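You operate a simulated robot arm through the tools that you are given. There is no shell and no other tool. Be economical: measure what you need, move in short steps, check, and stop when the job is done.

The job below is to be done with a simulated two-armed robot. You get a single attempt, and the scene is never put back.

## Task
Put the carrier on the top of the white bench away on the top of the steel bench. Then shut the white bench drawer. Then stack the bottle that says "buffer" from the front of the white bench on top of the bottle that says "wash". Then take the tube that says "59" from the top of the near junction lid and put it on the bench behind the capsule holders. Then close the upper receiving drawer. Then take the teal pad on the top of the right centrifuge bench and put it away on the top of the side stand. Then shut the centrifuge cupboard door. Then put the brush on the top of the spare bench away on the top of the side stand. The order counts. Set down upright: tube, teal pad, brush.

Only the result counts: the job must be done as asked and must still hold three seconds after the hand-in. Knocking over, shifting, dropping, spilling or breaking anything else fails it. Lids that push on must go on centred and level and be pressed home; caps that screw on are set level and turned clockwise until they are tight.

## Robot
Two 7-joint arms with two-finger grippers on one trunk, on a base that drives. Base frame: it is fixed to the floor where the robot stands at the start and does not move with it; the origin is under the middle of the robot, x ahead of it, y to its left, z up. Readings come in m, rad, newtons and seconds.
The left shoulder is at the start at [0.06, 0.123, 1.02], the right one opposite. With the tool pointing down near the work surface each hand reaches from about 0.32 to 0.78 m from the robot's upright axis, wherever it stands, measured 20 degrees to its own side. Places, roughly: bench behind the capsule holders (30x20 cm) [1, 6.4, 0.9]; bottle [0.75, 0.5, 0.75]; brush (4x4x15 cm) [-4.9, 5.2, 1]; carrier (4x4x4 cm) [0.7, -0.1, 0.8]; centrifuge cupboard door [-4.8, 7, 0.4]; teal pad (5x5x6 cm) [-3, 7.4, 0.9]; top of the side stand (25x42 cm) [-0.96, 5.76, 0.76]; top of the steel bench [0.9, 1.5, 0.9]; tube [-1.75, 4, 1]; upper receiving drawer [0.6, 5.6, 0.7]; white bench drawer [0.5, -0.1, 0.7]. Payload 1.47 kg a hand.
Tool frame (each hand has its own): the origin (TCP) lies between the finger pads and is the grasp point; the fingertips stand 0.016 m ahead of it; z points along the fingers, y is the line along which they close. Largest opening 0.087 m; the body of the gripper starts 0.055 m behind the TCP.
Orientation is that of the tool frame in the base frame, as [roll, pitch, yaw] about the fixed x, y, z axes, in that order (R = Rz(yaw) Ry(pitch) Rx(roll)). With the fingers straight down and closing along the base's y, the tool's x points along the base's -x, its y along +y and its z along -z.

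## Interface
- The arms move only by the tool send_rows. It takes "left_plan", "right_plan" or both (then of equal length, played together; a hand with none holds still); each is one flat list of numbers, 7 for each row, row after row: the opening, from 0 (shut) to 1 (fully open), then the shift along the tool's x, y, z in mm, then the turn, a rotation vector about the tool's x, y, z in rad. In form: [claw, tx, ty, tz, ax, ay, az, claw, tx, ty, tz, ax, ay, az, ...]. A call has 1 to 20 rows; each row is the pose to reach, as a shift and turn from the pose commanded when the call began, along the tool's axes at that moment. Rows are played at 5 a second. More than 0.05 m and 0.15 rad between two rows, or a gripper value outside its range, and nothing of the call is played. Where a pose cannot be reached the arm comes as near as it can. A force on the tool above 40 N (or 10 N above the force at the start of the call, whichever is more), or a blocked arm, ends the call early, and 0.2 s more pass. The fingers move at their own pace (about 0.153 m/s each) and stop on an object; they squeeze with about 28 N. The grip force told is the motor's: it shows also when the fingers shut on nothing. Time passes only in rows, and 0.2 s behind the last, so rows that repeat a pose let the fingers close. It gives the time, the measured TCP pose, the force on the tool (base axes), the opening and the grip force at its end, in the units of the frame above (readings bear some noise), with the torque about the TCP (base axes, N m) and any sound that the robot's microphone picked up, and new pictures: "show" is both (left out), scene, wrist or none (wrist: the cameras of the hands that moved).
- Cameras (640 x 400 px; columns grow to the right, rows downward): "scene" is now at [0.0764, 0.0147, 1.5638]; the picture's right is [0.36, -0.93, 0.00], its down [-0.78, -0.30, -0.55] and it looks along [0.52, 0.20, -0.83] (base axes); focal length 255 px, centre (320, 200). "left" rides on the left gripper at [0.073, -0.012, -0.09] in its tool frame; the picture's right is [0.16, 0.99, 0.00], its down [-0.72, 0.12, -0.68] and it looks along [-0.67, 0.11, 0.73] (tool axes); focal length 247 px, centre (320, 200). "right" rides on the right gripper at [0.073, 0.012, -0.09] in its tool frame; the picture's right is [-0.16, 0.99, 0.00], its down [-0.72, -0.12, -0.68] and it looks along [-0.67, -0.11, 0.73] (tool axes); focal length 247 px, centre (320, 200). There is no depth. A picture from a camera that has moved, and an enlarged one, comes with that camera's place and axes in the base frame and with its lens. The place of the scene camera against the robot may be out by one fixed shift of up to 0.012 m in any direction.
- lift_body(by): slides the trunk up (or, below 0, down) by that many m; the arms and the scene camera ride with it, the base frame stays. It gives what a move gives, with no picture.
- roll_base(legs): drives the robot by 1 to 6 legs, each [ahead, left, turn to the left] in m, m and rad, along the robot's own axes; the way and the turn of a leg run together, so that a leg with both is an arc; at most 1.5 m and 3.142 rad a leg. The arms and the cameras ride along, it lands a little off, and it stops where it bumps. It gives what a move gives, and a new picture of the scene camera.
- pan_tilt(pan, tilt): turns the head with the scene camera to pan (to the left, within 2.094 rad either way) and tilt (down, from -0.506 to 1.204), counted from straight ahead of the robot. It gives what a move gives, and a new picture of the scene camera.
- zoom(camera, box): a new picture of the part [left, top, right, bottom] of that camera's present view, enlarged. It takes no simulated time.
- finish_job(): hands the job in; it is judged then, once.

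Go step by step. Nothing tells you exact positions but the pictures and the camera data: compare them with the known pose of the tool, close in by small moves and look again before you grip or let go. The budget is 196 turns and 260 pictures, counting those below and the enlarged ones. Unless the task says otherwise, let go and move clear before handing in, and close with one line.

The tools are called after ">>>" by a JSON object that holds its "op" and its "data". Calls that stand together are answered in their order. send_rows: Moves the arms, as the interface text tells. Its arguments: {"type":"object","properties":{"left_plan":{"type":"array","items":{"type":"number"}},"right_plan":{"type":"array","items":{"type":"number"}},"show":{"type":"string","enum":["both","scene","wrist","none"]}},"required":[]} The other tools are called the same way: lift_body (by) slides the trunk up or down; roll_base (legs) drives the base; pan_tilt (pan, tilt) turns the head that bears the scene camera; zoom (camera, box) takes an enlarged picture of a part of a camera's view; finish_job () hands the job in.

At the start:

```text
time_s: 0.0
left_position: [0.4188, 0.4183, 1.2485]
left_tcp_rot: [3.141, -0.001, 3.142]
left_wrist_force: [-0.5, 0.9, -0.3]
left_wrist_torque: [0.02, 0.01, 0.03]
left_finger_gap: 0.087
left_grasp_force: 0.1
right_position: [0.4655, -0.0116, 1.1873]
right_tcp_rot: [-3.141, 0.0, 3.141]
right_wrist_force: [0.0, -0.3, -1.2]
right_wrist_torque: [0.01, 0.01, -0.02]
right_finger_gap: 0.0869
right_grasp_force: 0.0
trunk travel left (down, up): [-0.175, 0.055]
robot x, y, heading: [0.0014, 0.0008, 0.001]
head pan, tilt: [0.368, 0.986]
```

scene: 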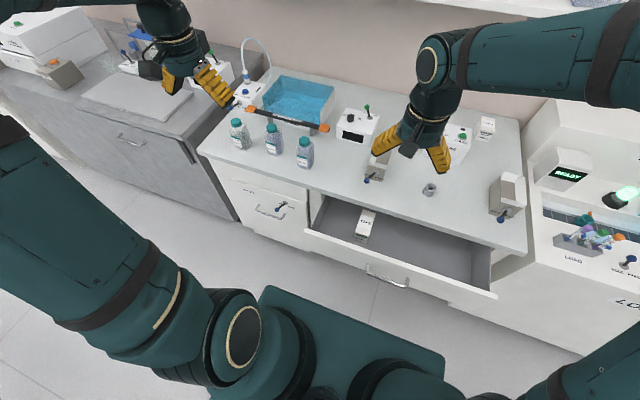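
right: 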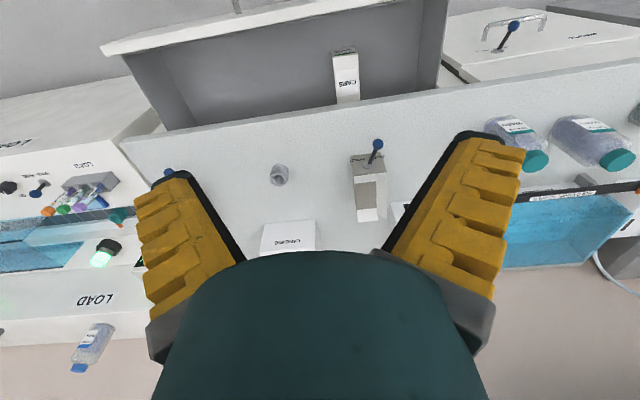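
left: 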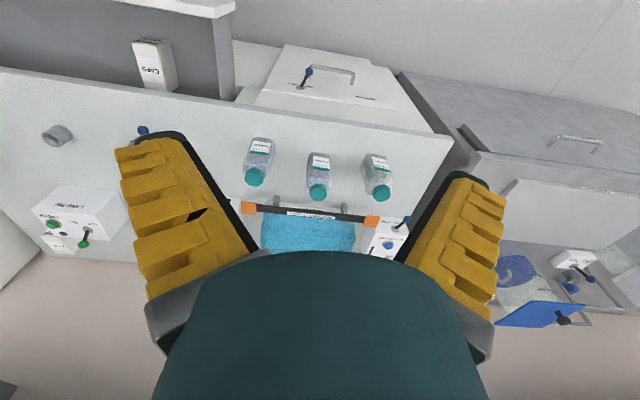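

I see the white bench with an open drawer, bottles and several small things. I'll enlarge the scene to find the carrier and read the labels.

>>> {"op": "zoom", "data": {"camera": "scene", "box": [320, 90, 540, 228]}}

>>> {"op": "zoom", "data": {"camera": "scene", "box": [200, 70, 360, 170]}}

>>> {"op": "zoom", "data": {"camera": "right", "box": [230, 110, 430, 235]}}

```text
2.90 times, centred on (430, 159) of scene
camera zoom: at [0.0764, 0.0147, 1.5638], right [0.36, -0.93, 0.0], down [-0.78, -0.3, -0.55], along [0.52, 0.2, -0.83], focal length 738 px, centre (1, 319)
```

zoom: 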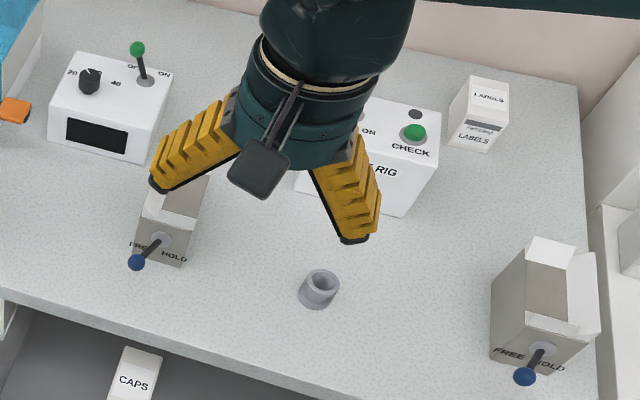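

```text
4.00 times, centred on (280, 120) of scene
camera zoom: at [0.0764, 0.0147, 1.5638], right [0.36, -0.93, 0.0], down [-0.78, -0.3, -0.55], along [0.52, 0.2, -0.83], focal length 1019 px, centre (480, 520)
```

zoom: 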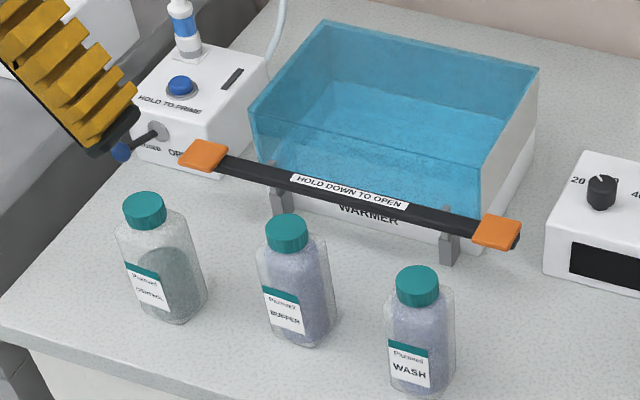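

```text
3.20 times, centred on (330, 172) of right
camera zoom: at [0.3925, -0.001, 1.277], right [0.16, 0.99, 0.0], down [0.72, -0.12, 0.68], along [0.67, -0.11, -0.73], focal length 790 px, centre (288, 288)
```

zoom: 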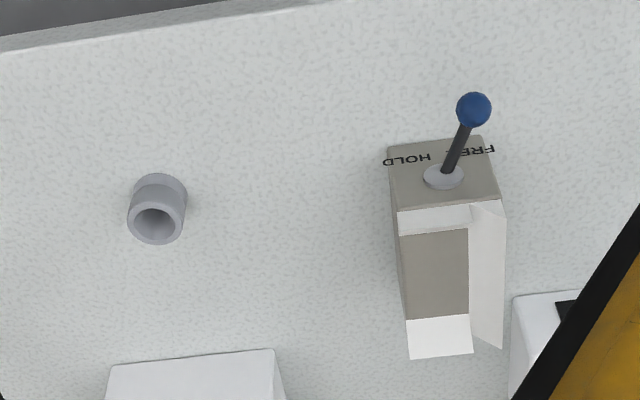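

The carrier is the small grey cup near (0.735, -0.16). I'll bring the right hand above it and look again.

>>> {"op": "send_rows", "data": {"right_plan": [1, -30, -16, 32, 0, 0, 0, 1, -60, -32, 64, 0, 0, 0, 1, -90, -48, 96, 0, 0, 0, 1, -120, -64, 128, 0, 0, 0, 1, -150, -80, 160, 0, 0, 0, 1, -180, -96, 190, 0, 0, 0, 1, -210, -112, 210, 0, 0, 0, 1, -240, -130, 230, 0, 0, 0, 1, -265, -146, 250, 0, 0, 0, 1, -265, -146, 250, 0, 0, 0]}}

```text
time_s: 2.2
left_position: [0.4184, 0.4199, 1.2485]
left_tcp_rot: [3.142, -0.001, 3.14]
left_wrist_force: [-0.7, -0.4, -0.2]
left_wrist_torque: [0.02, 0.01, -0.01]
left_finger_gap: 0.0873
left_grasp_force: 0.0
right_position: [0.7303, -0.158, 0.9361]
right_tcp_rot: [-3.14, 0.0, -3.141]
right_wrist_force: [-0.5, 0.5, -0.3]
right_wrist_torque: [0.02, -0.01, -0.03]
right_finger_gap: 0.0869
right_grasp_force: 0.0
trunk travel left (down, up): [-0.175, 0.055]
robot x, y, heading: [0.001, -0.0005, 0.004]
head pan, tilt: [0.368, 0.986]
camera scene: at [0.0756, 0.015, 1.5639], right [0.36, -0.93, 0.0], down [-0.78, -0.3, -0.55], along [0.52, 0.2, -0.83], focal length 255 px, centre (320, 200)
camera right: at [0.6576, -0.1459, 1.0267], right [0.16, 0.99, 0.0], down [0.72, -0.12, 0.68], along [0.67, -0.11, -0.73], focal length 247 px, centre (320, 200)
```

scene: 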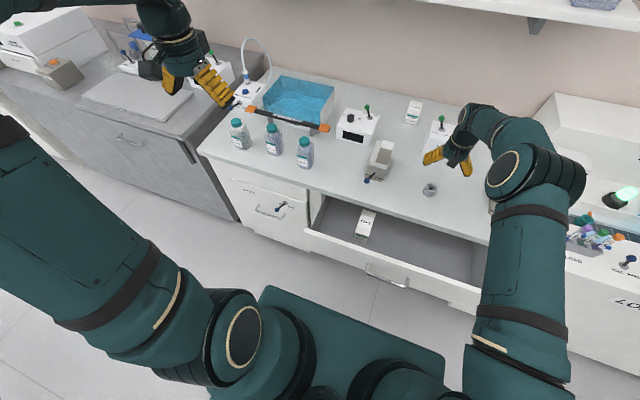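
right: 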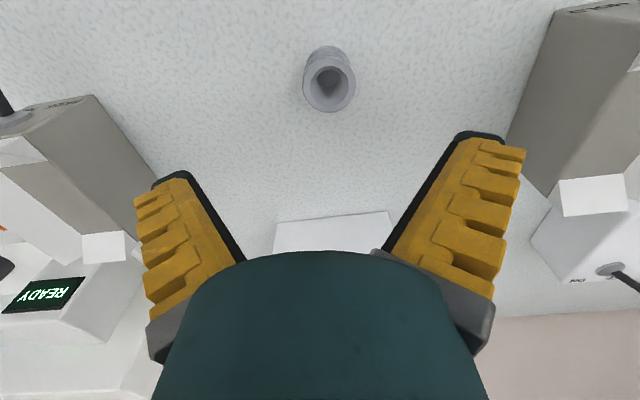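

Triangulated, the cup sits near (0.72, -0.15) with its rim at about z 0.835. I'll line up and go down partway for a check.

>>> {"op": "send_rows", "data": {"right_plan": [1, 10, 8, 10, 0, 0, 0, 1, 10, 8, 40, 0, 0, 0, 1, 10, 8, 70, 0, 0, 0, 1, 10, 8, 75, 0, 0, 0], "show": "wrist"}}

```text
time_s: 3.2
left_position: [0.42, 0.4185, 1.2491]
left_tcp_rot: [-3.141, 0.0, 3.141]
left_wrist_force: [1.1, 0.2, -0.3]
left_wrist_torque: [0.01, 0.0, -0.02]
left_finger_gap: 0.0874
left_grasp_force: 0.2
right_position: [0.7198, -0.1504, 0.8607]
right_tcp_rot: [3.141, 0.0, -3.14]
right_wrist_force: [-0.4, 0.3, -0.6]
right_wrist_torque: [-0.01, 0.01, 0.01]
right_finger_gap: 0.0872
right_grasp_force: 0.1
trunk travel left (down, up): [-0.175, 0.055]
robot x, y, heading: [-0.0008, -0.0005, -0.001]
head pan, tilt: [0.368, 0.986]
camera right: at [0.6484, -0.1389, 0.9512], right [0.16, 0.99, 0.0], down [0.72, -0.12, 0.68], along [0.67, -0.11, -0.73], focal length 247 px, centre (320, 200)
```

right: 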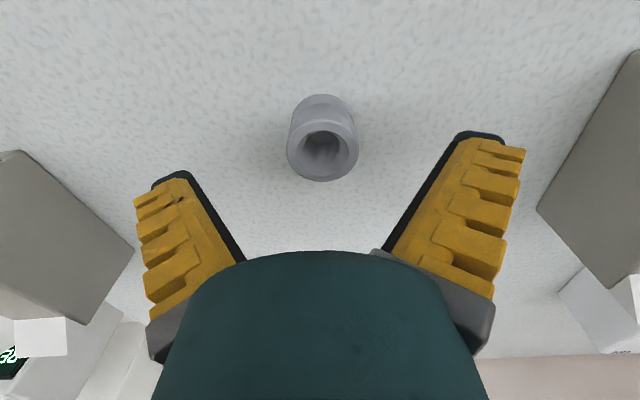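

The cup is centred under the hand as computed. I'll go down to grip height and close.

>>> {"op": "send_rows", "data": {"right_plan": [1, 0, 0, 20, 0, 0, 0, 1, 0, 0, 41, 0, 0, 0, 1, 0, 0, 41, 0, 0, 0, 0, 0, 0, 41, 0, 0, 0, 0, 0, 0, 41, 0, 0, 0, 0, 0, 0, 41, 0, 0, 0], "show": "wrist"}}

```text
time_s: 4.6
left_position: [0.4186, 0.419, 1.2487]
left_tcp_rot: [-3.141, 0.0, 3.141]
left_wrist_force: [-0.5, -0.2, 0.4]
left_wrist_torque: [-0.01, -0.02, 0.02]
left_finger_gap: 0.0871
left_grasp_force: 0.1
right_position: [0.7208, -0.1495, 0.8211]
right_tcp_rot: [3.141, 0.001, -3.141]
right_wrist_force: [-0.4, -0.2, 3.0]
right_wrist_torque: [0.04, 0.09, 0.0]
right_finger_gap: 0.0319
right_grasp_force: 28.2
trunk travel left (down, up): [-0.175, 0.055]
robot x, y, heading: [-0.0027, 0.0006, 0.0]
head pan, tilt: [0.368, 0.986]
camera right: at [0.6486, -0.1384, 0.9105], right [0.16, 0.99, 0.0], down [0.72, -0.12, 0.68], along [0.67, -0.11, -0.73], focal length 247 px, centre (320, 200)
```

right: 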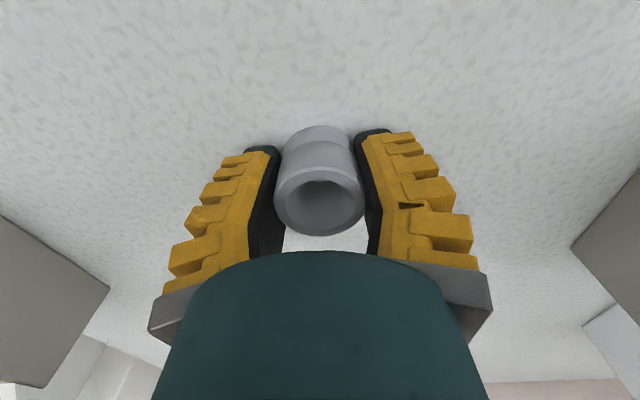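

The cup is held (gap 32 mm). I'll lift it and pull it back over the robot, then look at the steel bench.

>>> {"op": "send_rows", "data": {"right_plan": [0, 0, 0, -40, 0, 0, 0, 0, 0, 0, -85, 0, 0, 0, 0, 0, 0, -130, 0, 0, 0, 0, 0, 0, -175, 0, 0, 0, 0, 0, 0, -220, 0, 0, 0, 0, 30, 0, -255, 0, 0, 0, 0, 75, 0, -270, 0, 0, 0, 0, 120, 0, -280, 0, 0, 0, 0, 165, 0, -290, 0, 0, 0, 0, 210, 0, -300, 0, 0, 0, 0, 250, 0, -300, 0, 0, 0], "show": "wrist"}}

>>> {"op": "pan_tilt", "data": {"pan": 0.9, "tilt": 0.6}}

```text
time_s: 7.0
left_position: [0.4185, 0.4184, 1.2483]
left_tcp_rot: [-3.141, 0.001, -3.141]
left_wrist_force: [-0.8, 1.0, 0.9]
left_wrist_torque: [-0.04, -0.06, 0.0]
left_finger_gap: 0.0869
left_grasp_force: 0.1
right_position: [0.4692, -0.1501, 1.1196]
right_tcp_rot: [3.142, 0.0, -3.141]
right_wrist_force: [-0.5, -0.7, -1.0]
right_wrist_torque: [0.0, 0.0, 0.02]
right_finger_gap: 0.0306
right_grasp_force: 27.7
trunk travel left (down, up): [-0.175, 0.055]
robot x, y, heading: [-0.0046, 0.0052, 0.001]
head pan, tilt: [0.368, 0.986]
camera right: at [0.3967, -0.1382, 1.2101], right [0.16, 0.99, 0.0], down [0.72, -0.12, 0.68], along [0.67, -0.11, -0.73], focal length 247 px, centre (320, 200)
```

right: 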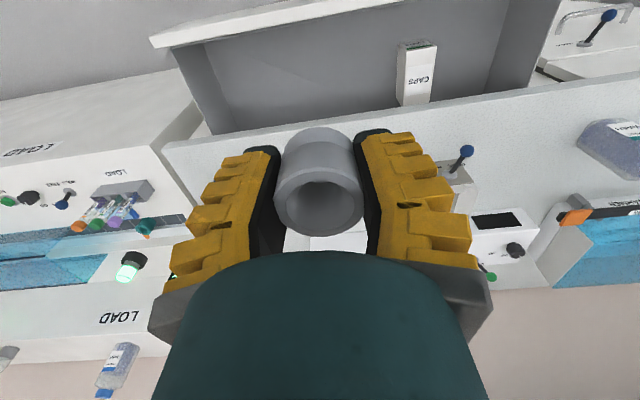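

```text
time_s: 8.0
left_position: [0.4185, 0.419, 1.2489]
left_tcp_rot: [3.141, 0.001, -3.14]
left_wrist_force: [-0.7, -0.4, -0.3]
left_wrist_torque: [0.03, 0.0, -0.01]
left_finger_gap: 0.087
left_grasp_force: 0.0
right_position: [0.4698, -0.1498, 1.1205]
right_tcp_rot: [3.142, 0.001, -3.141]
right_wrist_force: [-0.8, -0.2, -0.4]
right_wrist_torque: [0.01, 0.01, 0.01]
right_finger_gap: 0.0302
right_grasp_force: 28.2
trunk travel left (down, up): [-0.175, 0.055]
robot x, y, heading: [-0.0048, -0.0015, 0.002]
head pan, tilt: [0.901, 0.6]
camera scene: at [0.0655, 0.0585, 1.5948], right [0.78, -0.62, 0.0], down [-0.35, -0.44, -0.82], along [0.51, 0.65, -0.57], focal length 255 px, centre (320, 200)
```

scene: 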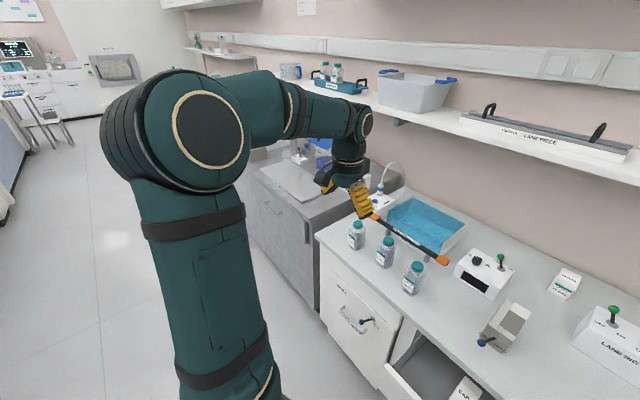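

The steel bench is to the left, past the white bench. I'll drive sideways to it.

>>> {"op": "roll_base", "data": {"legs": [[0, 1.35, 0]]}}

>>> {"op": "pan_tilt", "data": {"pan": 0.0, "tilt": 0.85}}

```text
time_s: 20.0
left_position: [0.3947, 1.7792, 1.2484]
left_tcp_rot: [-3.141, -0.001, -3.121]
left_wrist_force: [-0.1, 0.2, -0.1]
left_wrist_torque: [0.0, 0.02, 0.02]
left_finger_gap: 0.087
left_grasp_force: 0.0
right_position: [0.4579, 1.2122, 1.1203]
right_tcp_rot: [-3.141, -0.002, -3.123]
right_wrist_force: [0.5, 0.1, -0.5]
right_wrist_torque: [0.03, 0.01, 0.04]
right_finger_gap: 0.0303
right_grasp_force: 28.0
trunk travel left (down, up): [-0.175, 0.055]
robot x, y, heading: [-0.0137, 1.354, 0.023]
head pan, tilt: [0.901, 0.6]
camera scene: at [0.0494, 1.4114, 1.5948], right [0.8, -0.6, 0.0], down [-0.34, -0.45, -0.83], along [0.5, 0.66, -0.56], focal length 255 px, centre (320, 200)
```

scene: 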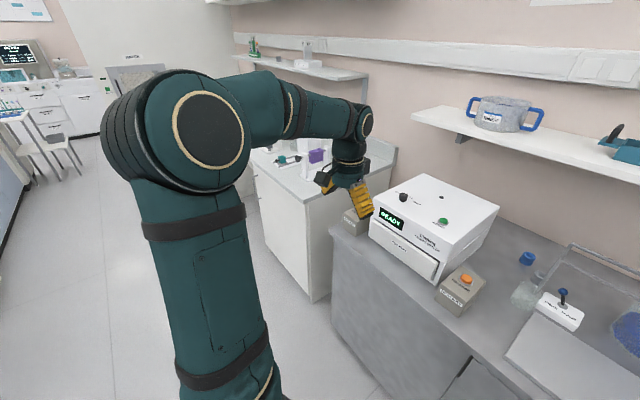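

```text
time_s: 21.2
left_position: [0.3956, 1.7798, 1.2493]
left_tcp_rot: [-3.141, 0.0, -3.12]
left_wrist_force: [0.4, 0.2, -0.3]
left_wrist_torque: [-0.02, -0.01, -0.01]
left_finger_gap: 0.087
left_grasp_force: 0.0
right_position: [0.4587, 1.2119, 1.1197]
right_tcp_rot: [3.141, 0.001, -3.121]
right_wrist_force: [0.4, 0.0, -1.2]
right_wrist_torque: [0.0, 0.0, 0.03]
right_finger_gap: 0.0304
right_grasp_force: 28.4
trunk travel left (down, up): [-0.175, 0.055]
robot x, y, heading: [-0.0128, 1.351, 0.017]
head pan, tilt: [0.0, 0.85]
camera scene: at [0.0742, 1.3427, 1.5739], right [0.02, -1.0, 0.0], down [-0.75, -0.02, -0.66], along [0.66, 0.01, -0.75], focal length 255 px, centre (320, 200)
```

scene: 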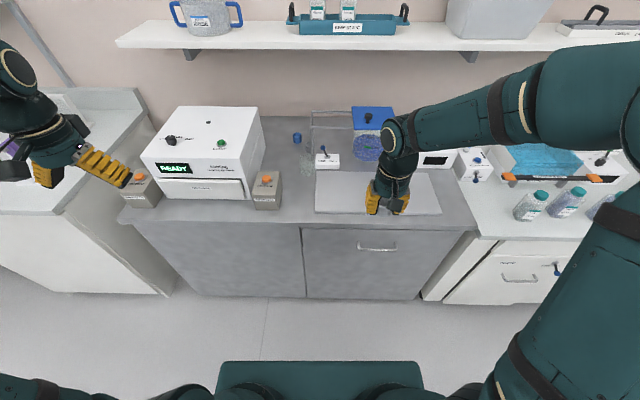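

I'll zoom in on the steel bench to pick a bare spot.

>>> {"op": "zoom", "data": {"camera": "scene", "box": [230, 90, 470, 240]}}

>>> {"op": "zoom", "data": {"camera": "right", "box": [0, 0, 640, 400]}}

```text
2.67 times, centred on (350, 165) of scene
camera zoom: at [0.0742, 1.3427, 1.5739], right [0.02, -1.0, 0.0], down [-0.75, -0.02, -0.66], along [0.66, 0.01, -0.75], focal length 679 px, centre (240, 293)
```

zoom: 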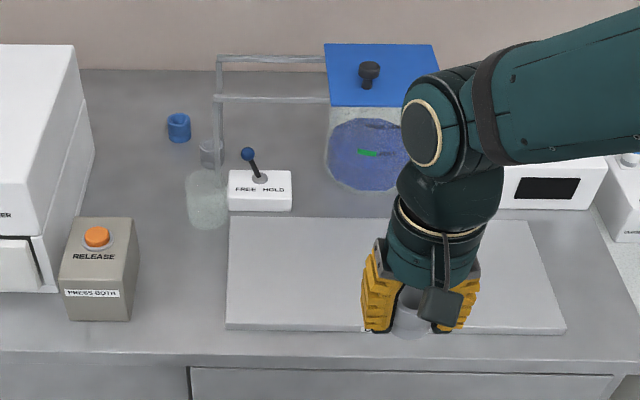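

```text
1.00 times, centred on (320, 200) of right (not enlarged: the box is as wide or as high as the picture)
camera zoom: at [0.3866, 1.222, 1.2099], right [0.14, 0.99, 0.0], down [0.73, -0.1, 0.68], along [0.67, -0.09, -0.73], focal length 247 px, centre (320, 200)
```

zoom: 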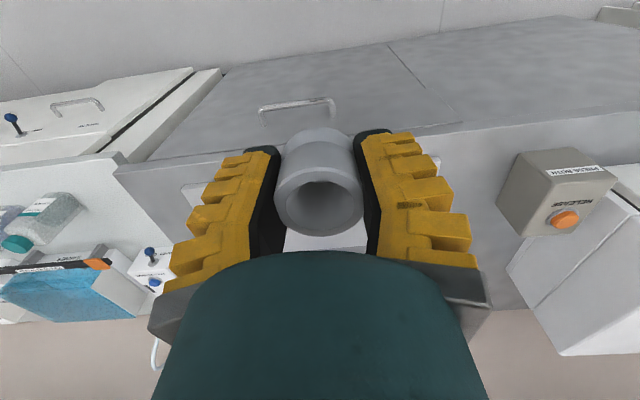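

I'll use the bare strip between the RELEASE box and the plate, near y 1.44. First I'll drive a bit further left so the right hand reaches it well.

>>> {"op": "roll_base", "data": {"legs": [[0, 0.27, -0.02]]}}

>>> {"op": "zoom", "data": {"camera": "right", "box": [0, 0, 640, 400]}}

```text
time_s: 24.1
left_position: [0.4022, 2.0386, 1.2475]
left_tcp_rot: [-3.14, -0.001, -3.141]
left_wrist_force: [-0.8, 0.5, -1.1]
left_wrist_torque: [0.0, -0.02, 0.01]
left_finger_gap: 0.0869
left_grasp_force: 0.1
right_position: [0.4529, 1.4709, 1.1203]
right_tcp_rot: [-3.141, 0.001, -3.142]
right_wrist_force: [0.1, 0.5, 0.0]
right_wrist_torque: [-0.02, -0.01, 0.0]
right_finger_gap: 0.0301
right_grasp_force: 27.5
trunk travel left (down, up): [-0.175, 0.055]
robot x, y, heading: [-0.0165, 1.6216, -0.001]
head pan, tilt: [0.0, 0.85]
camera scene: at [0.0713, 1.6092, 1.5739], right [0.0, -1.0, 0.0], down [-0.75, 0.0, -0.66], along [0.66, 0.0, -0.75], focal length 255 px, centre (320, 200)
```

scene: 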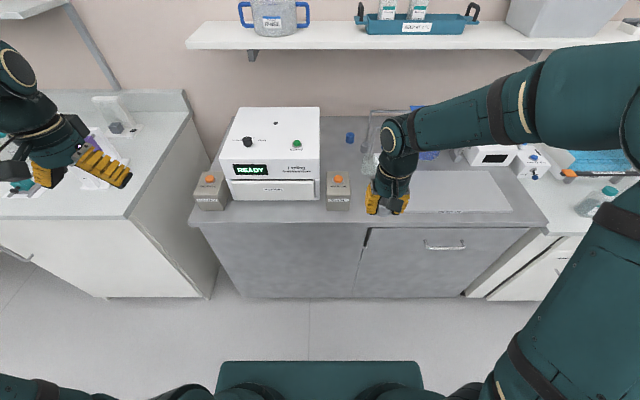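

```text
1.00 times, centred on (320, 200) of right (not enlarged: the box is as wide or as high as the picture)
camera zoom: at [0.3808, 1.4818, 1.2099], right [0.16, 0.99, 0.0], down [0.72, -0.12, 0.68], along [0.67, -0.11, -0.73], focal length 247 px, centre (320, 200)
```

zoom: 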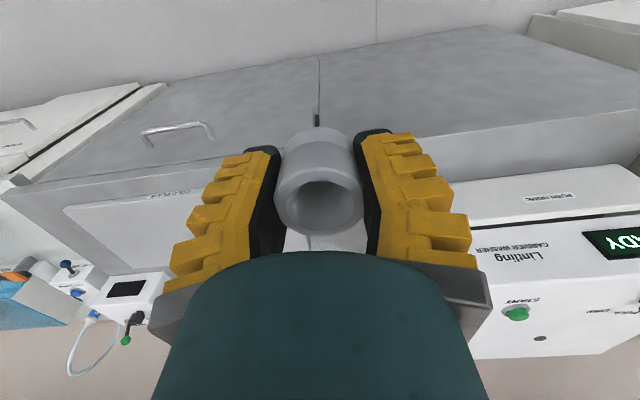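

The bench top comes out near z 0.85. I'll bring the cup above the bare strip at (0.705, 1.436) and look.

>>> {"op": "send_rows", "data": {"right_plan": [0, -42, -6, 0, 0, 0, 0, 0, -84, -12, 0, 0, 0, 0, 0, -126, -18, 10, 0, 0, 0, 0, -168, -24, 30, 0, 0, 0, 0, -210, -30, 50, 0, 0, 0, 0, -252, -35, 70, 0, 0, 0, 0, -252, -35, 115, 0, 0, 0, 0, -252, -35, 150, 0, 0, 0, 0, -252, -35, 150, 0, 0, 0]}}

```text
time_s: 26.1
left_position: [0.4021, 2.0387, 1.2495]
left_tcp_rot: [3.141, -0.001, 3.141]
left_wrist_force: [-0.9, 0.2, 0.4]
left_wrist_torque: [-0.02, 0.01, 0.0]
left_finger_gap: 0.0868
left_grasp_force: 0.0
right_position: [0.7043, 1.432, 0.9731]
right_tcp_rot: [-3.142, 0.0, 3.141]
right_wrist_force: [0.0, 0.5, -0.7]
right_wrist_torque: [-0.02, 0.02, -0.02]
right_finger_gap: 0.03
right_grasp_force: 27.8
trunk travel left (down, up): [-0.175, 0.055]
robot x, y, heading: [-0.0167, 1.621, 0.002]
head pan, tilt: [0.0, 0.85]
camera scene: at [0.0706, 1.609, 1.574], right [0.0, -1.0, 0.0], down [-0.75, 0.0, -0.66], along [0.66, 0.0, -0.75], focal length 255 px, centre (320, 200)
camera right: at [0.632, 1.4441, 1.0621], right [0.16, 0.99, 0.0], down [0.72, -0.12, 0.68], along [0.67, -0.11, -0.73], focal length 247 px, centre (320, 200)
```

scene: 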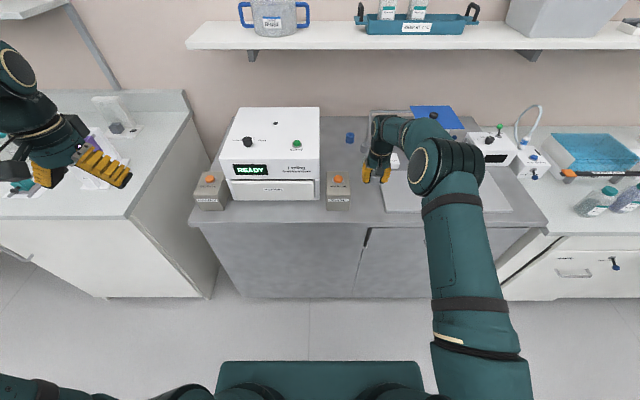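
right: 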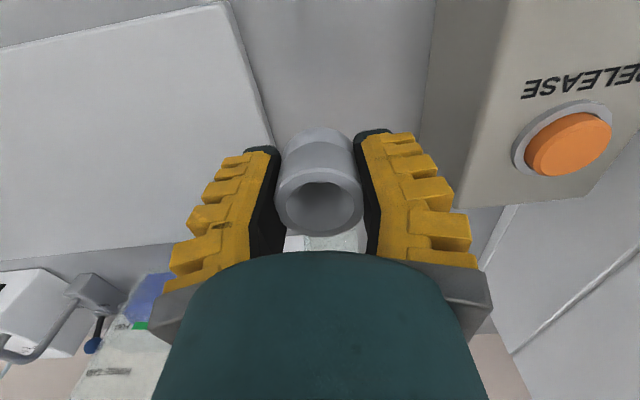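

There's room: I'll shift 12 mm away from the plate and lower the cup until it touches.

>>> {"op": "send_rows", "data": {"right_plan": [0, 0, 12, 20, 0, 0, 0, 0, 0, 12, 55, 0, 0, 0, 0, 0, 12, 80, 0, 0, 0, 0, 0, 12, 88, 0, 0, 0, 0, 0, 12, 91, 0, 0, 0, 0, 0, 12, 94, 0, 0, 0, 0, 0, 12, 94, 0, 0, 0], "show": "wrist"}}

```text
time_s: 27.8
left_position: [0.4012, 2.0385, 1.2502]
left_tcp_rot: [3.141, 0.002, -3.141]
left_wrist_force: [-0.5, 0.2, 0.8]
left_wrist_torque: [0.01, -0.01, 0.02]
left_finger_gap: 0.087
left_grasp_force: 0.0
right_position: [0.7055, 1.4463, 0.879]
right_tcp_rot: [3.141, 0.005, 3.141]
right_wrist_force: [1.7, -1.1, 17.1]
right_wrist_torque: [-0.03, 0.19, -0.03]
right_finger_gap: 0.0311
right_grasp_force: 28.0
trunk travel left (down, up): [-0.175, 0.055]
robot x, y, heading: [-0.0194, 1.6185, 0.004]
head pan, tilt: [0.0, 0.85]
camera right: at [0.6323, 1.4583, 0.9684], right [0.16, 0.99, 0.0], down [0.72, -0.12, 0.68], along [0.68, -0.11, -0.73], focal length 247 px, centre (320, 200)
```

right: 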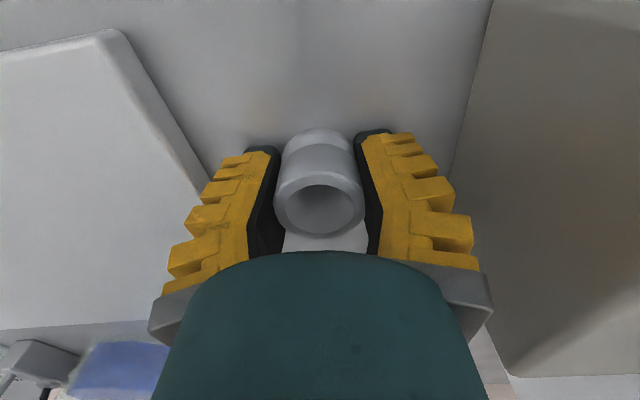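

It's touching the bench (17 N). I'll ease up slightly, open moderately and lift clear.

>>> {"op": "send_rows", "data": {"right_plan": [0, 0, 0, -2, 0, 0, 0, 0.45, 0, 0, -2, 0, 0, 0, 0.58, 0, 0, -2, 0, 0, 0, 0.58, 0, 0, -12, 0, 0, 0, 0.58, 0, 0, -50, 0, 0, 0, 0.58, 0, 0, -95, 0, 0, 0, 0.58, 0, 0, -140, 0, 0, 0, 0.58, 0, 0, -185, 0, 0, 0], "show": "wrist"}}

```text
time_s: 29.6
left_position: [0.4004, 2.0386, 1.2491]
left_tcp_rot: [3.141, 0.0, -3.141]
left_wrist_force: [0.4, -0.9, -0.7]
left_wrist_torque: [-0.01, 0.01, -0.02]
left_finger_gap: 0.087
left_grasp_force: 0.1
right_position: [0.7032, 1.4449, 1.0618]
right_tcp_rot: [-3.141, 0.0, -3.141]
right_wrist_force: [0.1, -1.2, 0.1]
right_wrist_torque: [-0.01, -0.03, 0.0]
right_finger_gap: 0.0558
right_grasp_force: 3.9
trunk travel left (down, up): [-0.175, 0.055]
robot x, y, heading: [-0.0177, 1.6202, -0.004]
head pan, tilt: [0.0, 0.85]
camera right: at [0.6319, 1.4564, 1.1511], right [0.16, 0.99, 0.0], down [0.72, -0.12, 0.68], along [0.67, -0.11, -0.73], focal length 247 px, centre (320, 200)
```

right: 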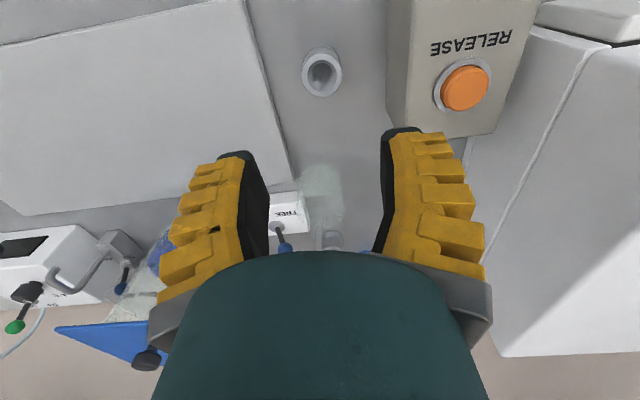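

The carrier stands on the steel bench. I'll retract the hand, then drive back towards the drawer.

>>> {"op": "send_rows", "data": {"right_plan": [0.58, 45, 0, -30, 0, 0, 0, 0.4, 90, 0, -60, 0, 0, 0, 0.2, 135, 0, -60, 0, 0, 0, 0, 180, 0, -60, 0, 0, 0, 0, 225, 0, -60, 0, 0, 0, 0, 250, 0, -60, 0, 0, 0], "show": "none"}}

>>> {"op": "roll_base", "data": {"legs": [[-0.12, 0, 0], [0, -1.45, 0]]}}

>>> {"op": "pan_tilt", "data": {"pan": -0.1, "tilt": 0.9}}

```text
refused: row 1 steps farther than a row can; nothing moved
```

```text
time_s: 43.4
left_position: [0.2903, 0.5809, 1.2486]
left_tcp_rot: [-3.141, 0.001, -3.121]
left_wrist_force: [0.2, -0.3, 1.0]
left_wrist_torque: [0.01, -0.01, 0.0]
left_finger_gap: 0.0871
left_grasp_force: 0.1
right_position: [0.6043, -0.006, 1.0606]
right_tcp_rot: [-3.141, 0.001, -3.121]
right_wrist_force: [0.3, 0.0, 0.3]
right_wrist_torque: [0.01, 0.02, 0.0]
right_finger_gap: 0.0553
right_grasp_force: 3.5
trunk travel left (down, up): [-0.175, 0.055]
robot x, y, heading: [-0.1194, 0.1583, 0.023]
head pan, tilt: [0.0, 0.85]
camera scene: at [-0.0327, 0.1442, 1.5739], right [0.02, -1.0, 0.0], down [-0.75, -0.02, -0.66], along [0.66, 0.01, -0.75], focal length 255 px, centre (320, 200)
```

scene: 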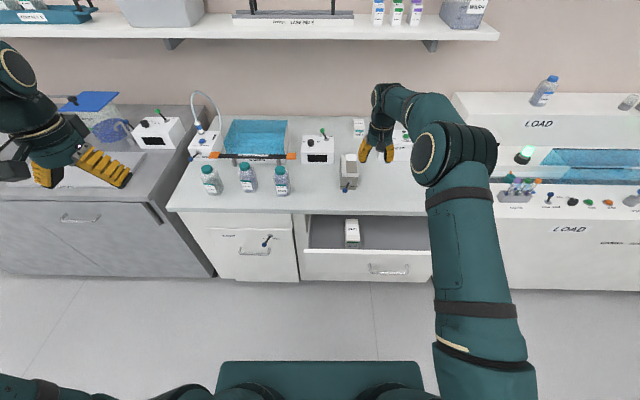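

```text
time_s: 44.1
left_position: [0.2885, 0.5809, 1.2487]
left_tcp_rot: [3.141, 0.001, -3.121]
left_wrist_force: [0.4, -0.8, 0.0]
left_wrist_torque: [0.0, 0.0, 0.01]
left_finger_gap: 0.0871
left_grasp_force: 0.1
right_position: [0.6043, -0.0069, 1.0609]
right_tcp_rot: [3.141, 0.0, -3.12]
right_wrist_force: [0.1, 0.1, -1.2]
right_wrist_torque: [0.02, 0.04, -0.01]
right_finger_gap: 0.0558
right_grasp_force: 3.5
trunk travel left (down, up): [-0.175, 0.055]
robot x, y, heading: [-0.1227, 0.1563, 0.026]
head pan, tilt: [-0.099, 0.901]
camera scene: at [-0.0356, 0.1368, 1.57], right [-0.08, -1.0, 0.0], down [-0.78, 0.06, -0.62], along [0.62, -0.05, -0.78], focal length 255 px, centre (320, 200)
```

scene: 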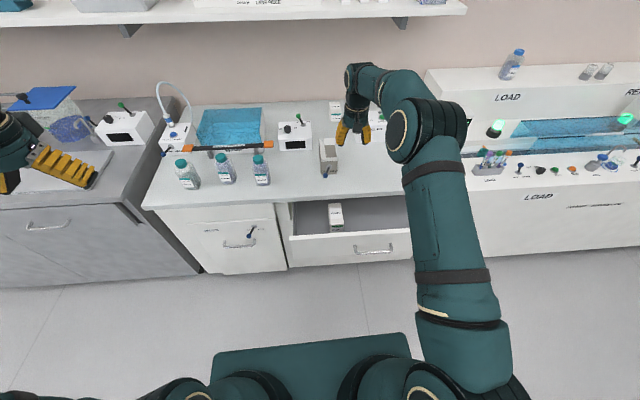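

The drawer front is near x 0.44 with the handle around (0.41, -0.11, 0.70). I'll pull the right hand back, shut it, and lower the trunk to reach handle height.

>>> {"op": "send_rows", "data": {"right_plan": [0.58, 45, -15, 0, 0, 0, 0, 0.4, 90, -30, 0, 0, 0, 0, 0.2, 135, -45, 0, 0, 0, 0, 0, 180, -60, 0, 0, 0, 0, 0, 225, -75, 0, 0, 0, 0, 0, 265, -95, 0, 0, 0, 0, 0, 265, -95, 0, 0, 0, 0], "show": "none"}}

>>> {"op": "lift_body", "data": {"by": -0.12}}

>>> {"op": "zoom", "data": {"camera": "scene", "box": [200, 120, 520, 320]}}

```text
time_s: 45.7
left_position: [0.2895, 0.5817, 1.2477]
left_tcp_rot: [3.141, 0.0, -3.12]
left_wrist_force: [0.0, 0.3, 0.1]
left_wrist_torque: [-0.05, 0.03, 0.01]
left_finger_gap: 0.0868
left_grasp_force: 0.0
right_position: [0.3424, -0.1083, 1.0587]
right_tcp_rot: [3.141, 0.0, -3.118]
right_wrist_force: [0.1, 0.9, 0.5]
right_wrist_torque: [-0.03, 0.0, 0.05]
right_finger_gap: 0.0
right_grasp_force: 28.3
trunk travel left (down, up): [-0.175, 0.055]
robot x, y, heading: [-0.12, 0.1529, 0.022]
head pan, tilt: [-0.099, 0.901]
```

```text
time_s: 47.2
left_position: [0.288, 0.5816, 1.1291]
left_tcp_rot: [-3.14, 0.002, -3.121]
left_wrist_force: [0.7, -0.2, -0.4]
left_wrist_torque: [-0.01, 0.03, -0.01]
left_finger_gap: 0.0872
left_grasp_force: 0.0
right_position: [0.3414, -0.109, 0.9384]
right_tcp_rot: [3.14, -0.001, -3.121]
right_wrist_force: [0.3, -0.3, -0.6]
right_wrist_torque: [0.0, -0.01, -0.02]
right_finger_gap: 0.0001
right_grasp_force: 28.0
trunk travel left (down, up): [-0.055, 0.175]
robot x, y, heading: [-0.1225, 0.1529, 0.022]
head pan, tilt: [-0.099, 0.901]
```

```text
2.00 times, centred on (360, 220) of scene
camera zoom: at [-0.0358, 0.1367, 1.4502], right [-0.08, -1.0, 0.0], down [-0.78, 0.06, -0.62], along [0.62, -0.05, -0.78], focal length 510 px, centre (240, 160)
```

zoom: 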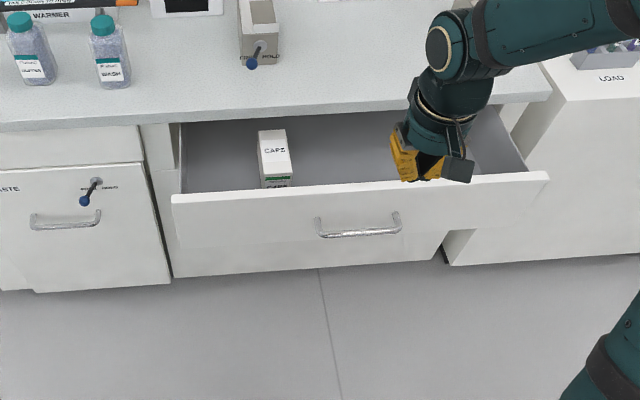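

I'll lower the closed fingers in front of the handle and check with the cameras before pushing.

>>> {"op": "send_rows", "data": {"right_plan": [0, 10, 0, 45, 0, 0, 0, 0, 12, 0, 90, 0, 0, 0, 0, 12, 0, 135, 0, 0, 0, 0, 12, 0, 180, 0, 0, 0, 0, 12, 0, 225, 0, 0, 0, 0, 12, 0, 238, 0, 0, 0, 0, 12, 0, 238, 0, 0, 0]}}

```text
time_s: 48.8
left_position: [0.2887, 0.5812, 1.1273]
left_tcp_rot: [-3.14, -0.001, -3.122]
left_wrist_force: [0.6, 0.5, 0.8]
left_wrist_torque: [0.0, 0.0, -0.01]
left_finger_gap: 0.087
left_grasp_force: 0.1
right_position: [0.3301, -0.1094, 0.7001]
right_tcp_rot: [-3.141, 0.0, -3.121]
right_wrist_force: [-0.6, 0.5, 0.8]
right_wrist_torque: [-0.04, 0.03, -0.05]
right_finger_gap: 0.0
right_grasp_force: 27.9
trunk travel left (down, up): [-0.055, 0.175]
robot x, y, heading: [-0.1223, 0.1531, 0.023]
head pan, tilt: [-0.099, 0.901]
camera scene: at [-0.0355, 0.1367, 1.45], right [-0.08, -1.0, 0.0], down [-0.78, 0.06, -0.62], along [0.62, -0.05, -0.78], focal length 255 px, centre (320, 200)
camera right: at [0.257, -0.0995, 0.7896], right [0.14, 0.99, 0.0], down [0.73, -0.1, 0.68], along [0.67, -0.09, -0.73], focal length 247 px, centre (320, 200)
```

scene: 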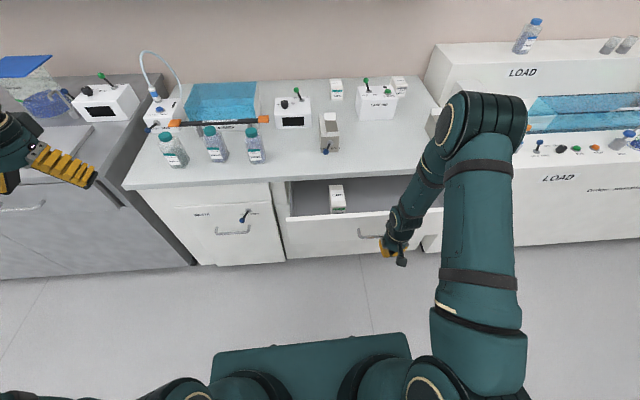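
right: 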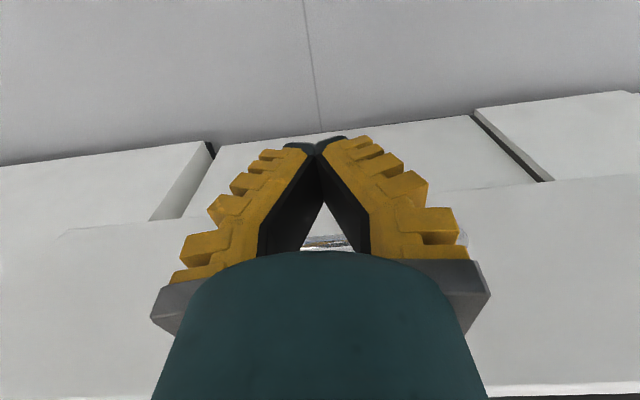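

The handle is at about z 0.685. I'll lower 15 mm and push forward in small steps till it stops.

>>> {"op": "send_rows", "data": {"right_plan": [0, 0, 0, 15, 0, 0, 0, 0, -20, 0, 15, 0, 0, 0, 0, -40, 0, 15, 0, 0, 0, 0, -55, 0, 15, 0, 0, 0, 0, -70, 0, 15, 0, 0, 0, 0, -85, 0, 15, 0, 0, 0, 0, -100, 0, 15, 0, 0, 0, 0, -115, 0, 15, 0, 0, 0, 0, -130, 0, 15, 0, 0, 0, 0, -145, 0, 15, 0, 0, 0]}}

```text
time_s: 51.0
left_position: [0.2879, 0.5807, 1.1281]
left_tcp_rot: [3.142, 0.001, -3.12]
left_wrist_force: [0.3, -0.5, 0.3]
left_wrist_torque: [0.02, 0.0, -0.03]
left_finger_gap: 0.0869
left_grasp_force: 0.2
right_position: [0.4753, -0.1061, 0.686]
right_tcp_rot: [3.141, -0.001, -3.119]
right_wrist_force: [-0.3, 0.3, -0.3]
right_wrist_torque: [0.01, 0.01, -0.01]
right_finger_gap: 0.0
right_grasp_force: 28.0
trunk travel left (down, up): [-0.055, 0.175]
robot x, y, heading: [-0.1234, 0.1497, 0.024]
head pan, tilt: [-0.099, 0.901]
camera scene: at [-0.0353, 0.1368, 1.45], right [-0.08, -1.0, 0.0], down [-0.78, 0.06, -0.62], along [0.62, -0.05, -0.78], focal length 255 px, centre (320, 200)
camera right: at [0.4031, -0.0961, 0.7759], right [0.14, 0.99, 0.0], down [0.73, -0.1, 0.68], along [0.67, -0.09, -0.73], focal length 247 px, centre (320, 200)
```

scene: 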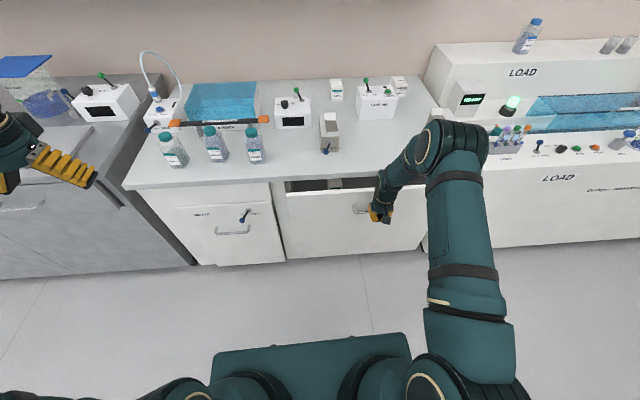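
right: 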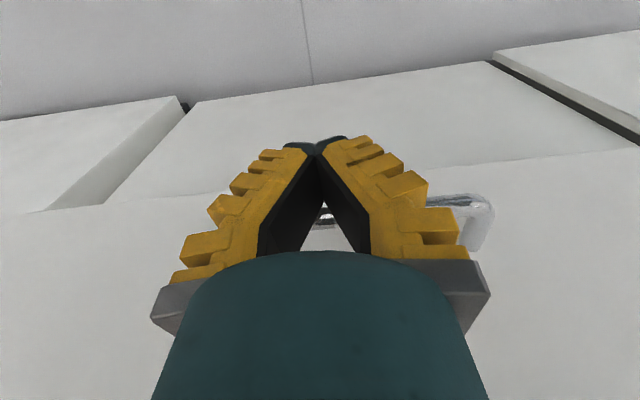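

The drawer is sliding in with little force. I'll continue until it stops.

>>> {"op": "send_rows", "data": {"right_plan": [0, -12, 0, 0, 0, 0, 0, 0, -24, 0, 0, 0, 0, 0, 0, -36, 0, 0, 0, 0, 0, 0, -48, 0, 0, 0, 0, 0, 0, -58, 0, 0, 0, 0, 0, 0, -66, 0, 0, 0, 0, 0, 0, -74, 0, 0, 0, 0, 0, 0, -82, 0, 0, 0, 0, 0, 0, -90, 0, 0, 0, 0, 0]}}

```text
time_s: 52.5
left_position: [0.2863, 0.5804, 1.1295]
left_tcp_rot: [-3.141, 0.002, -3.122]
left_wrist_force: [-0.2, -0.3, -0.3]
left_wrist_torque: [0.0, -0.01, 0.01]
left_finger_gap: 0.0871
left_grasp_force: 0.1
right_position: [0.5378, -0.1051, 0.686]
right_tcp_rot: [3.139, -0.015, -3.122]
right_wrist_force: [-23.3, 2.1, 10.6]
right_wrist_torque: [-0.35, -2.9, -0.24]
right_finger_gap: 0.0
right_grasp_force: 27.2
trunk travel left (down, up): [-0.055, 0.175]
robot x, y, heading: [-0.1236, 0.1553, 0.019]
head pan, tilt: [-0.099, 0.901]
stopped in row 7 (right hand): the force on the tool passed its limit at 50 N (the readings are from after the stop); the commanded pose is now the measured one
camera scene: at [-0.0397, 0.1376, 1.4504], right [-0.08, -1.0, 0.0], down [-0.78, 0.06, -0.62], along [0.62, -0.05, -0.78], focal length 255 px, centre (320, 200)
camera right: at [0.4665, -0.0943, 0.7759], right [0.14, 0.99, 0.0], down [0.74, -0.1, 0.67], along [0.66, -0.09, -0.74], focal length 247 px, centre (320, 200)
```

scene: 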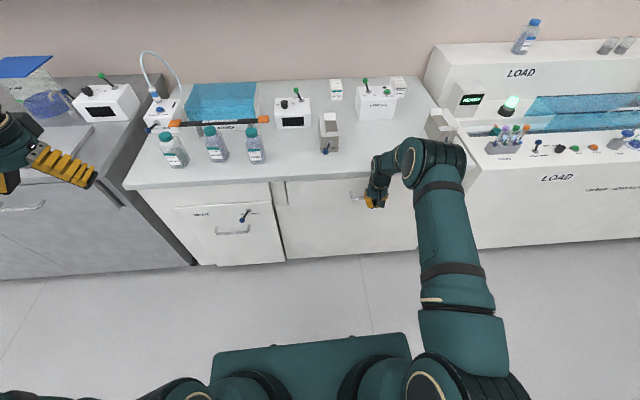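
right: 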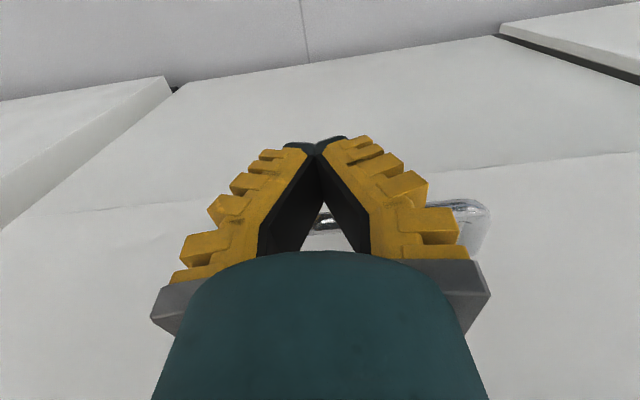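

The drawer stopped hard and looks shut. I'll back away, raise the hand and trunk, and look at the drawer and bottles.

>>> {"op": "send_rows", "data": {"right_plan": [0, 45, 0, 0, 0, 0, 0, 0, 90, 0, 0, 0, 0, 0, 0, 135, 0, 0, 0, 0, 0, 0, 160, 0, -20, 0, 0, 0, 0, 160, 0, -65, 0, 0, 0, 0, 160, 0, -110, 0, 0, 0, 0, 160, 0, -155, 0, 0, 0, 0, 160, 0, -200, 0, 0, 0, 0, 160, 0, -245, 0, 0, 0, 0, 160, 0, -290, 0, 0, 0], "show": "none"}}

>>> {"op": "lift_body", "data": {"by": 0.12}}

>>> {"op": "pan_tilt", "data": {"pan": 0.1, "tilt": 0.85}}

>>> {"op": "zoom", "data": {"camera": "left", "box": [0, 0, 640, 400]}}

```text
time_s: 54.7
left_position: [0.2887, 0.5809, 1.1292]
left_tcp_rot: [-3.141, -0.002, -3.121]
left_wrist_force: [0.8, 0.0, -0.6]
left_wrist_torque: [-0.01, -0.02, -0.02]
left_finger_gap: 0.0872
left_grasp_force: 0.1
right_position: [0.3853, -0.1069, 0.9753]
right_tcp_rot: [3.141, -0.014, -3.12]
right_wrist_force: [-0.2, -0.4, 0.2]
right_wrist_torque: [0.03, 0.01, 0.02]
right_finger_gap: 0.0001
right_grasp_force: 28.1
trunk travel left (down, up): [-0.055, 0.175]
robot x, y, heading: [-0.1258, 0.1538, 0.022]
head pan, tilt: [-0.099, 0.901]
```

```text
time_s: 56.2
left_position: [0.2885, 0.5806, 1.2479]
left_tcp_rot: [3.141, 0.0, -3.121]
left_wrist_force: [-1.3, -0.4, -0.2]
left_wrist_torque: [0.01, -0.03, 0.0]
left_finger_gap: 0.087
left_grasp_force: 0.0
right_position: [0.3851, -0.1076, 1.0941]
right_tcp_rot: [-3.141, -0.013, -3.122]
right_wrist_force: [-1.1, 0.8, 0.6]
right_wrist_torque: [-0.04, -0.01, 0.0]
right_finger_gap: 0.0
right_grasp_force: 28.1
trunk travel left (down, up): [-0.175, 0.055]
robot x, y, heading: [-0.1223, 0.1583, 0.022]
head pan, tilt: [-0.099, 0.901]
```

```text
time_s: 57.0
left_position: [0.2889, 0.5808, 1.248]
left_tcp_rot: [-3.139, 0.001, -3.12]
left_wrist_force: [0.9, 0.3, 0.6]
left_wrist_torque: [0.0, 0.0, 0.02]
left_finger_gap: 0.0871
left_grasp_force: 0.1
right_position: [0.3857, -0.1074, 1.0939]
right_tcp_rot: [3.138, -0.011, -3.12]
right_wrist_force: [-0.9, 0.2, -0.5]
right_wrist_torque: [0.0, 0.0, 0.02]
right_finger_gap: 0.0001
right_grasp_force: 28.4
trunk travel left (down, up): [-0.175, 0.055]
robot x, y, heading: [-0.1247, 0.1539, 0.015]
head pan, tilt: [0.099, 0.85]
camera scene: at [-0.0338, 0.1521, 1.5739], right [0.12, -0.99, 0.0], down [-0.75, -0.09, -0.66], along [0.66, 0.08, -0.75], focal length 255 px, centre (320, 200)
```

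scene: 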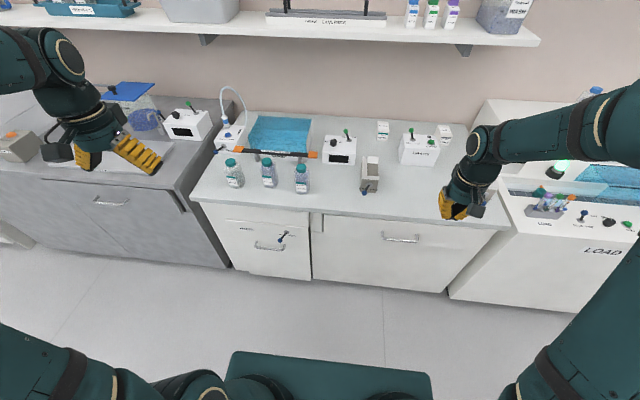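

```text
1.00 times, centred on (320, 200) of left (not enlarged: the box is as wide or as high as the picture)
camera zoom: at [0.2165, 0.5669, 1.3378], right [-0.18, 0.98, 0.0], down [0.72, 0.13, 0.68], along [0.67, 0.12, -0.73], focal length 247 px, centre (320, 200)
```

zoom: 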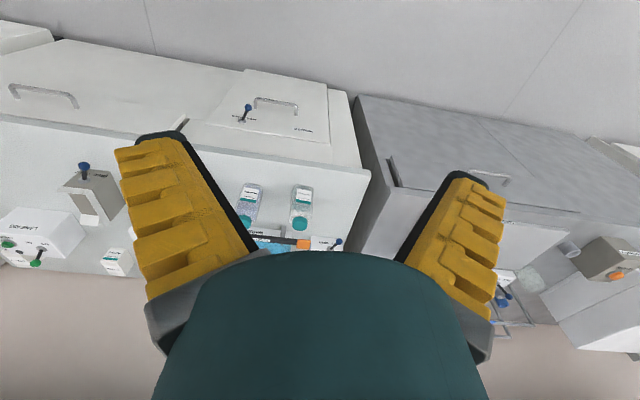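

The drawer is shut. The buffer bottle is near (0.70, 0.46) and the wash bottle near (0.70, 0.32). I'll drive forward a little and look at the bottles with the left wrist camera.

>>> {"op": "roll_base", "data": {"legs": [[0.14, 0.03, -0.02]]}}

>>> {"op": "zoom", "data": {"camera": "scene", "box": [200, 120, 360, 220]}}

>>> {"op": "zoom", "data": {"camera": "left", "box": [120, 100, 440, 300]}}

```text
time_s: 58.3
left_position: [0.4387, 0.6037, 1.2488]
left_tcp_rot: [3.141, -0.003, -3.141]
left_wrist_force: [0.4, -0.6, -0.3]
left_wrist_torque: [-0.03, 0.05, 0.01]
left_finger_gap: 0.087
left_grasp_force: 0.0
right_position: [0.5227, -0.0857, 1.0945]
right_tcp_rot: [3.14, -0.014, 3.141]
right_wrist_force: [0.6, -1.0, -0.2]
right_wrist_torque: [0.03, 0.01, 0.03]
right_finger_gap: 0.0002
right_grasp_force: 27.9
trunk travel left (down, up): [-0.175, 0.055]
robot x, y, heading: [0.0195, 0.1812, 0.003]
head pan, tilt: [0.099, 0.85]
camera scene: at [0.1089, 0.1819, 1.5738], right [0.1, -0.99, 0.0], down [-0.75, -0.08, -0.66], along [0.66, 0.07, -0.75], focal length 255 px, centre (320, 200)
```

scene: 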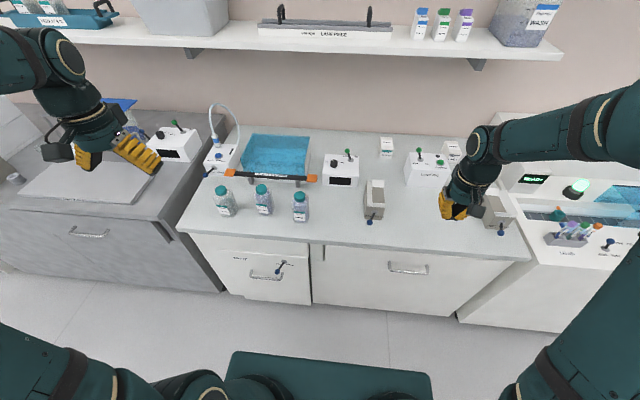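

```text
4.00 times, centred on (280, 170) of scene
camera zoom: at [0.1089, 0.1819, 1.5738], right [0.1, -0.99, 0.0], down [-0.75, -0.08, -0.66], along [0.66, 0.07, -0.75], focal length 1019 px, centre (480, 320)
```

zoom: 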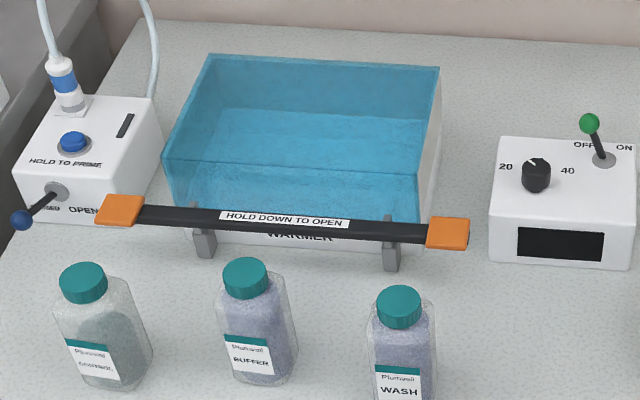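

```text
2.00 times, centred on (280, 200) of left
camera zoom: at [0.3667, 0.5918, 1.3374], right [-0.16, 0.99, 0.0], down [0.72, 0.12, 0.68], along [0.67, 0.11, -0.73], focal length 494 px, centre (400, 200)
```

zoom: 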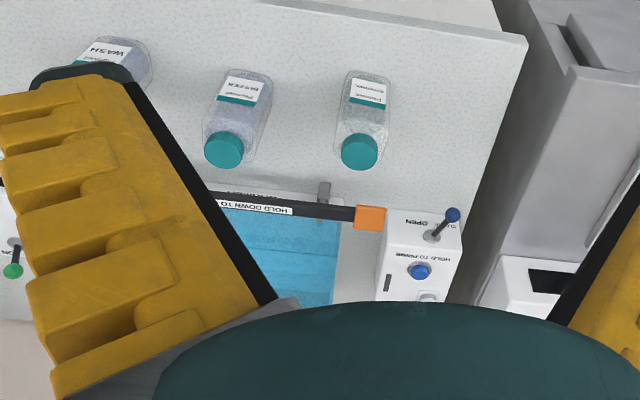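

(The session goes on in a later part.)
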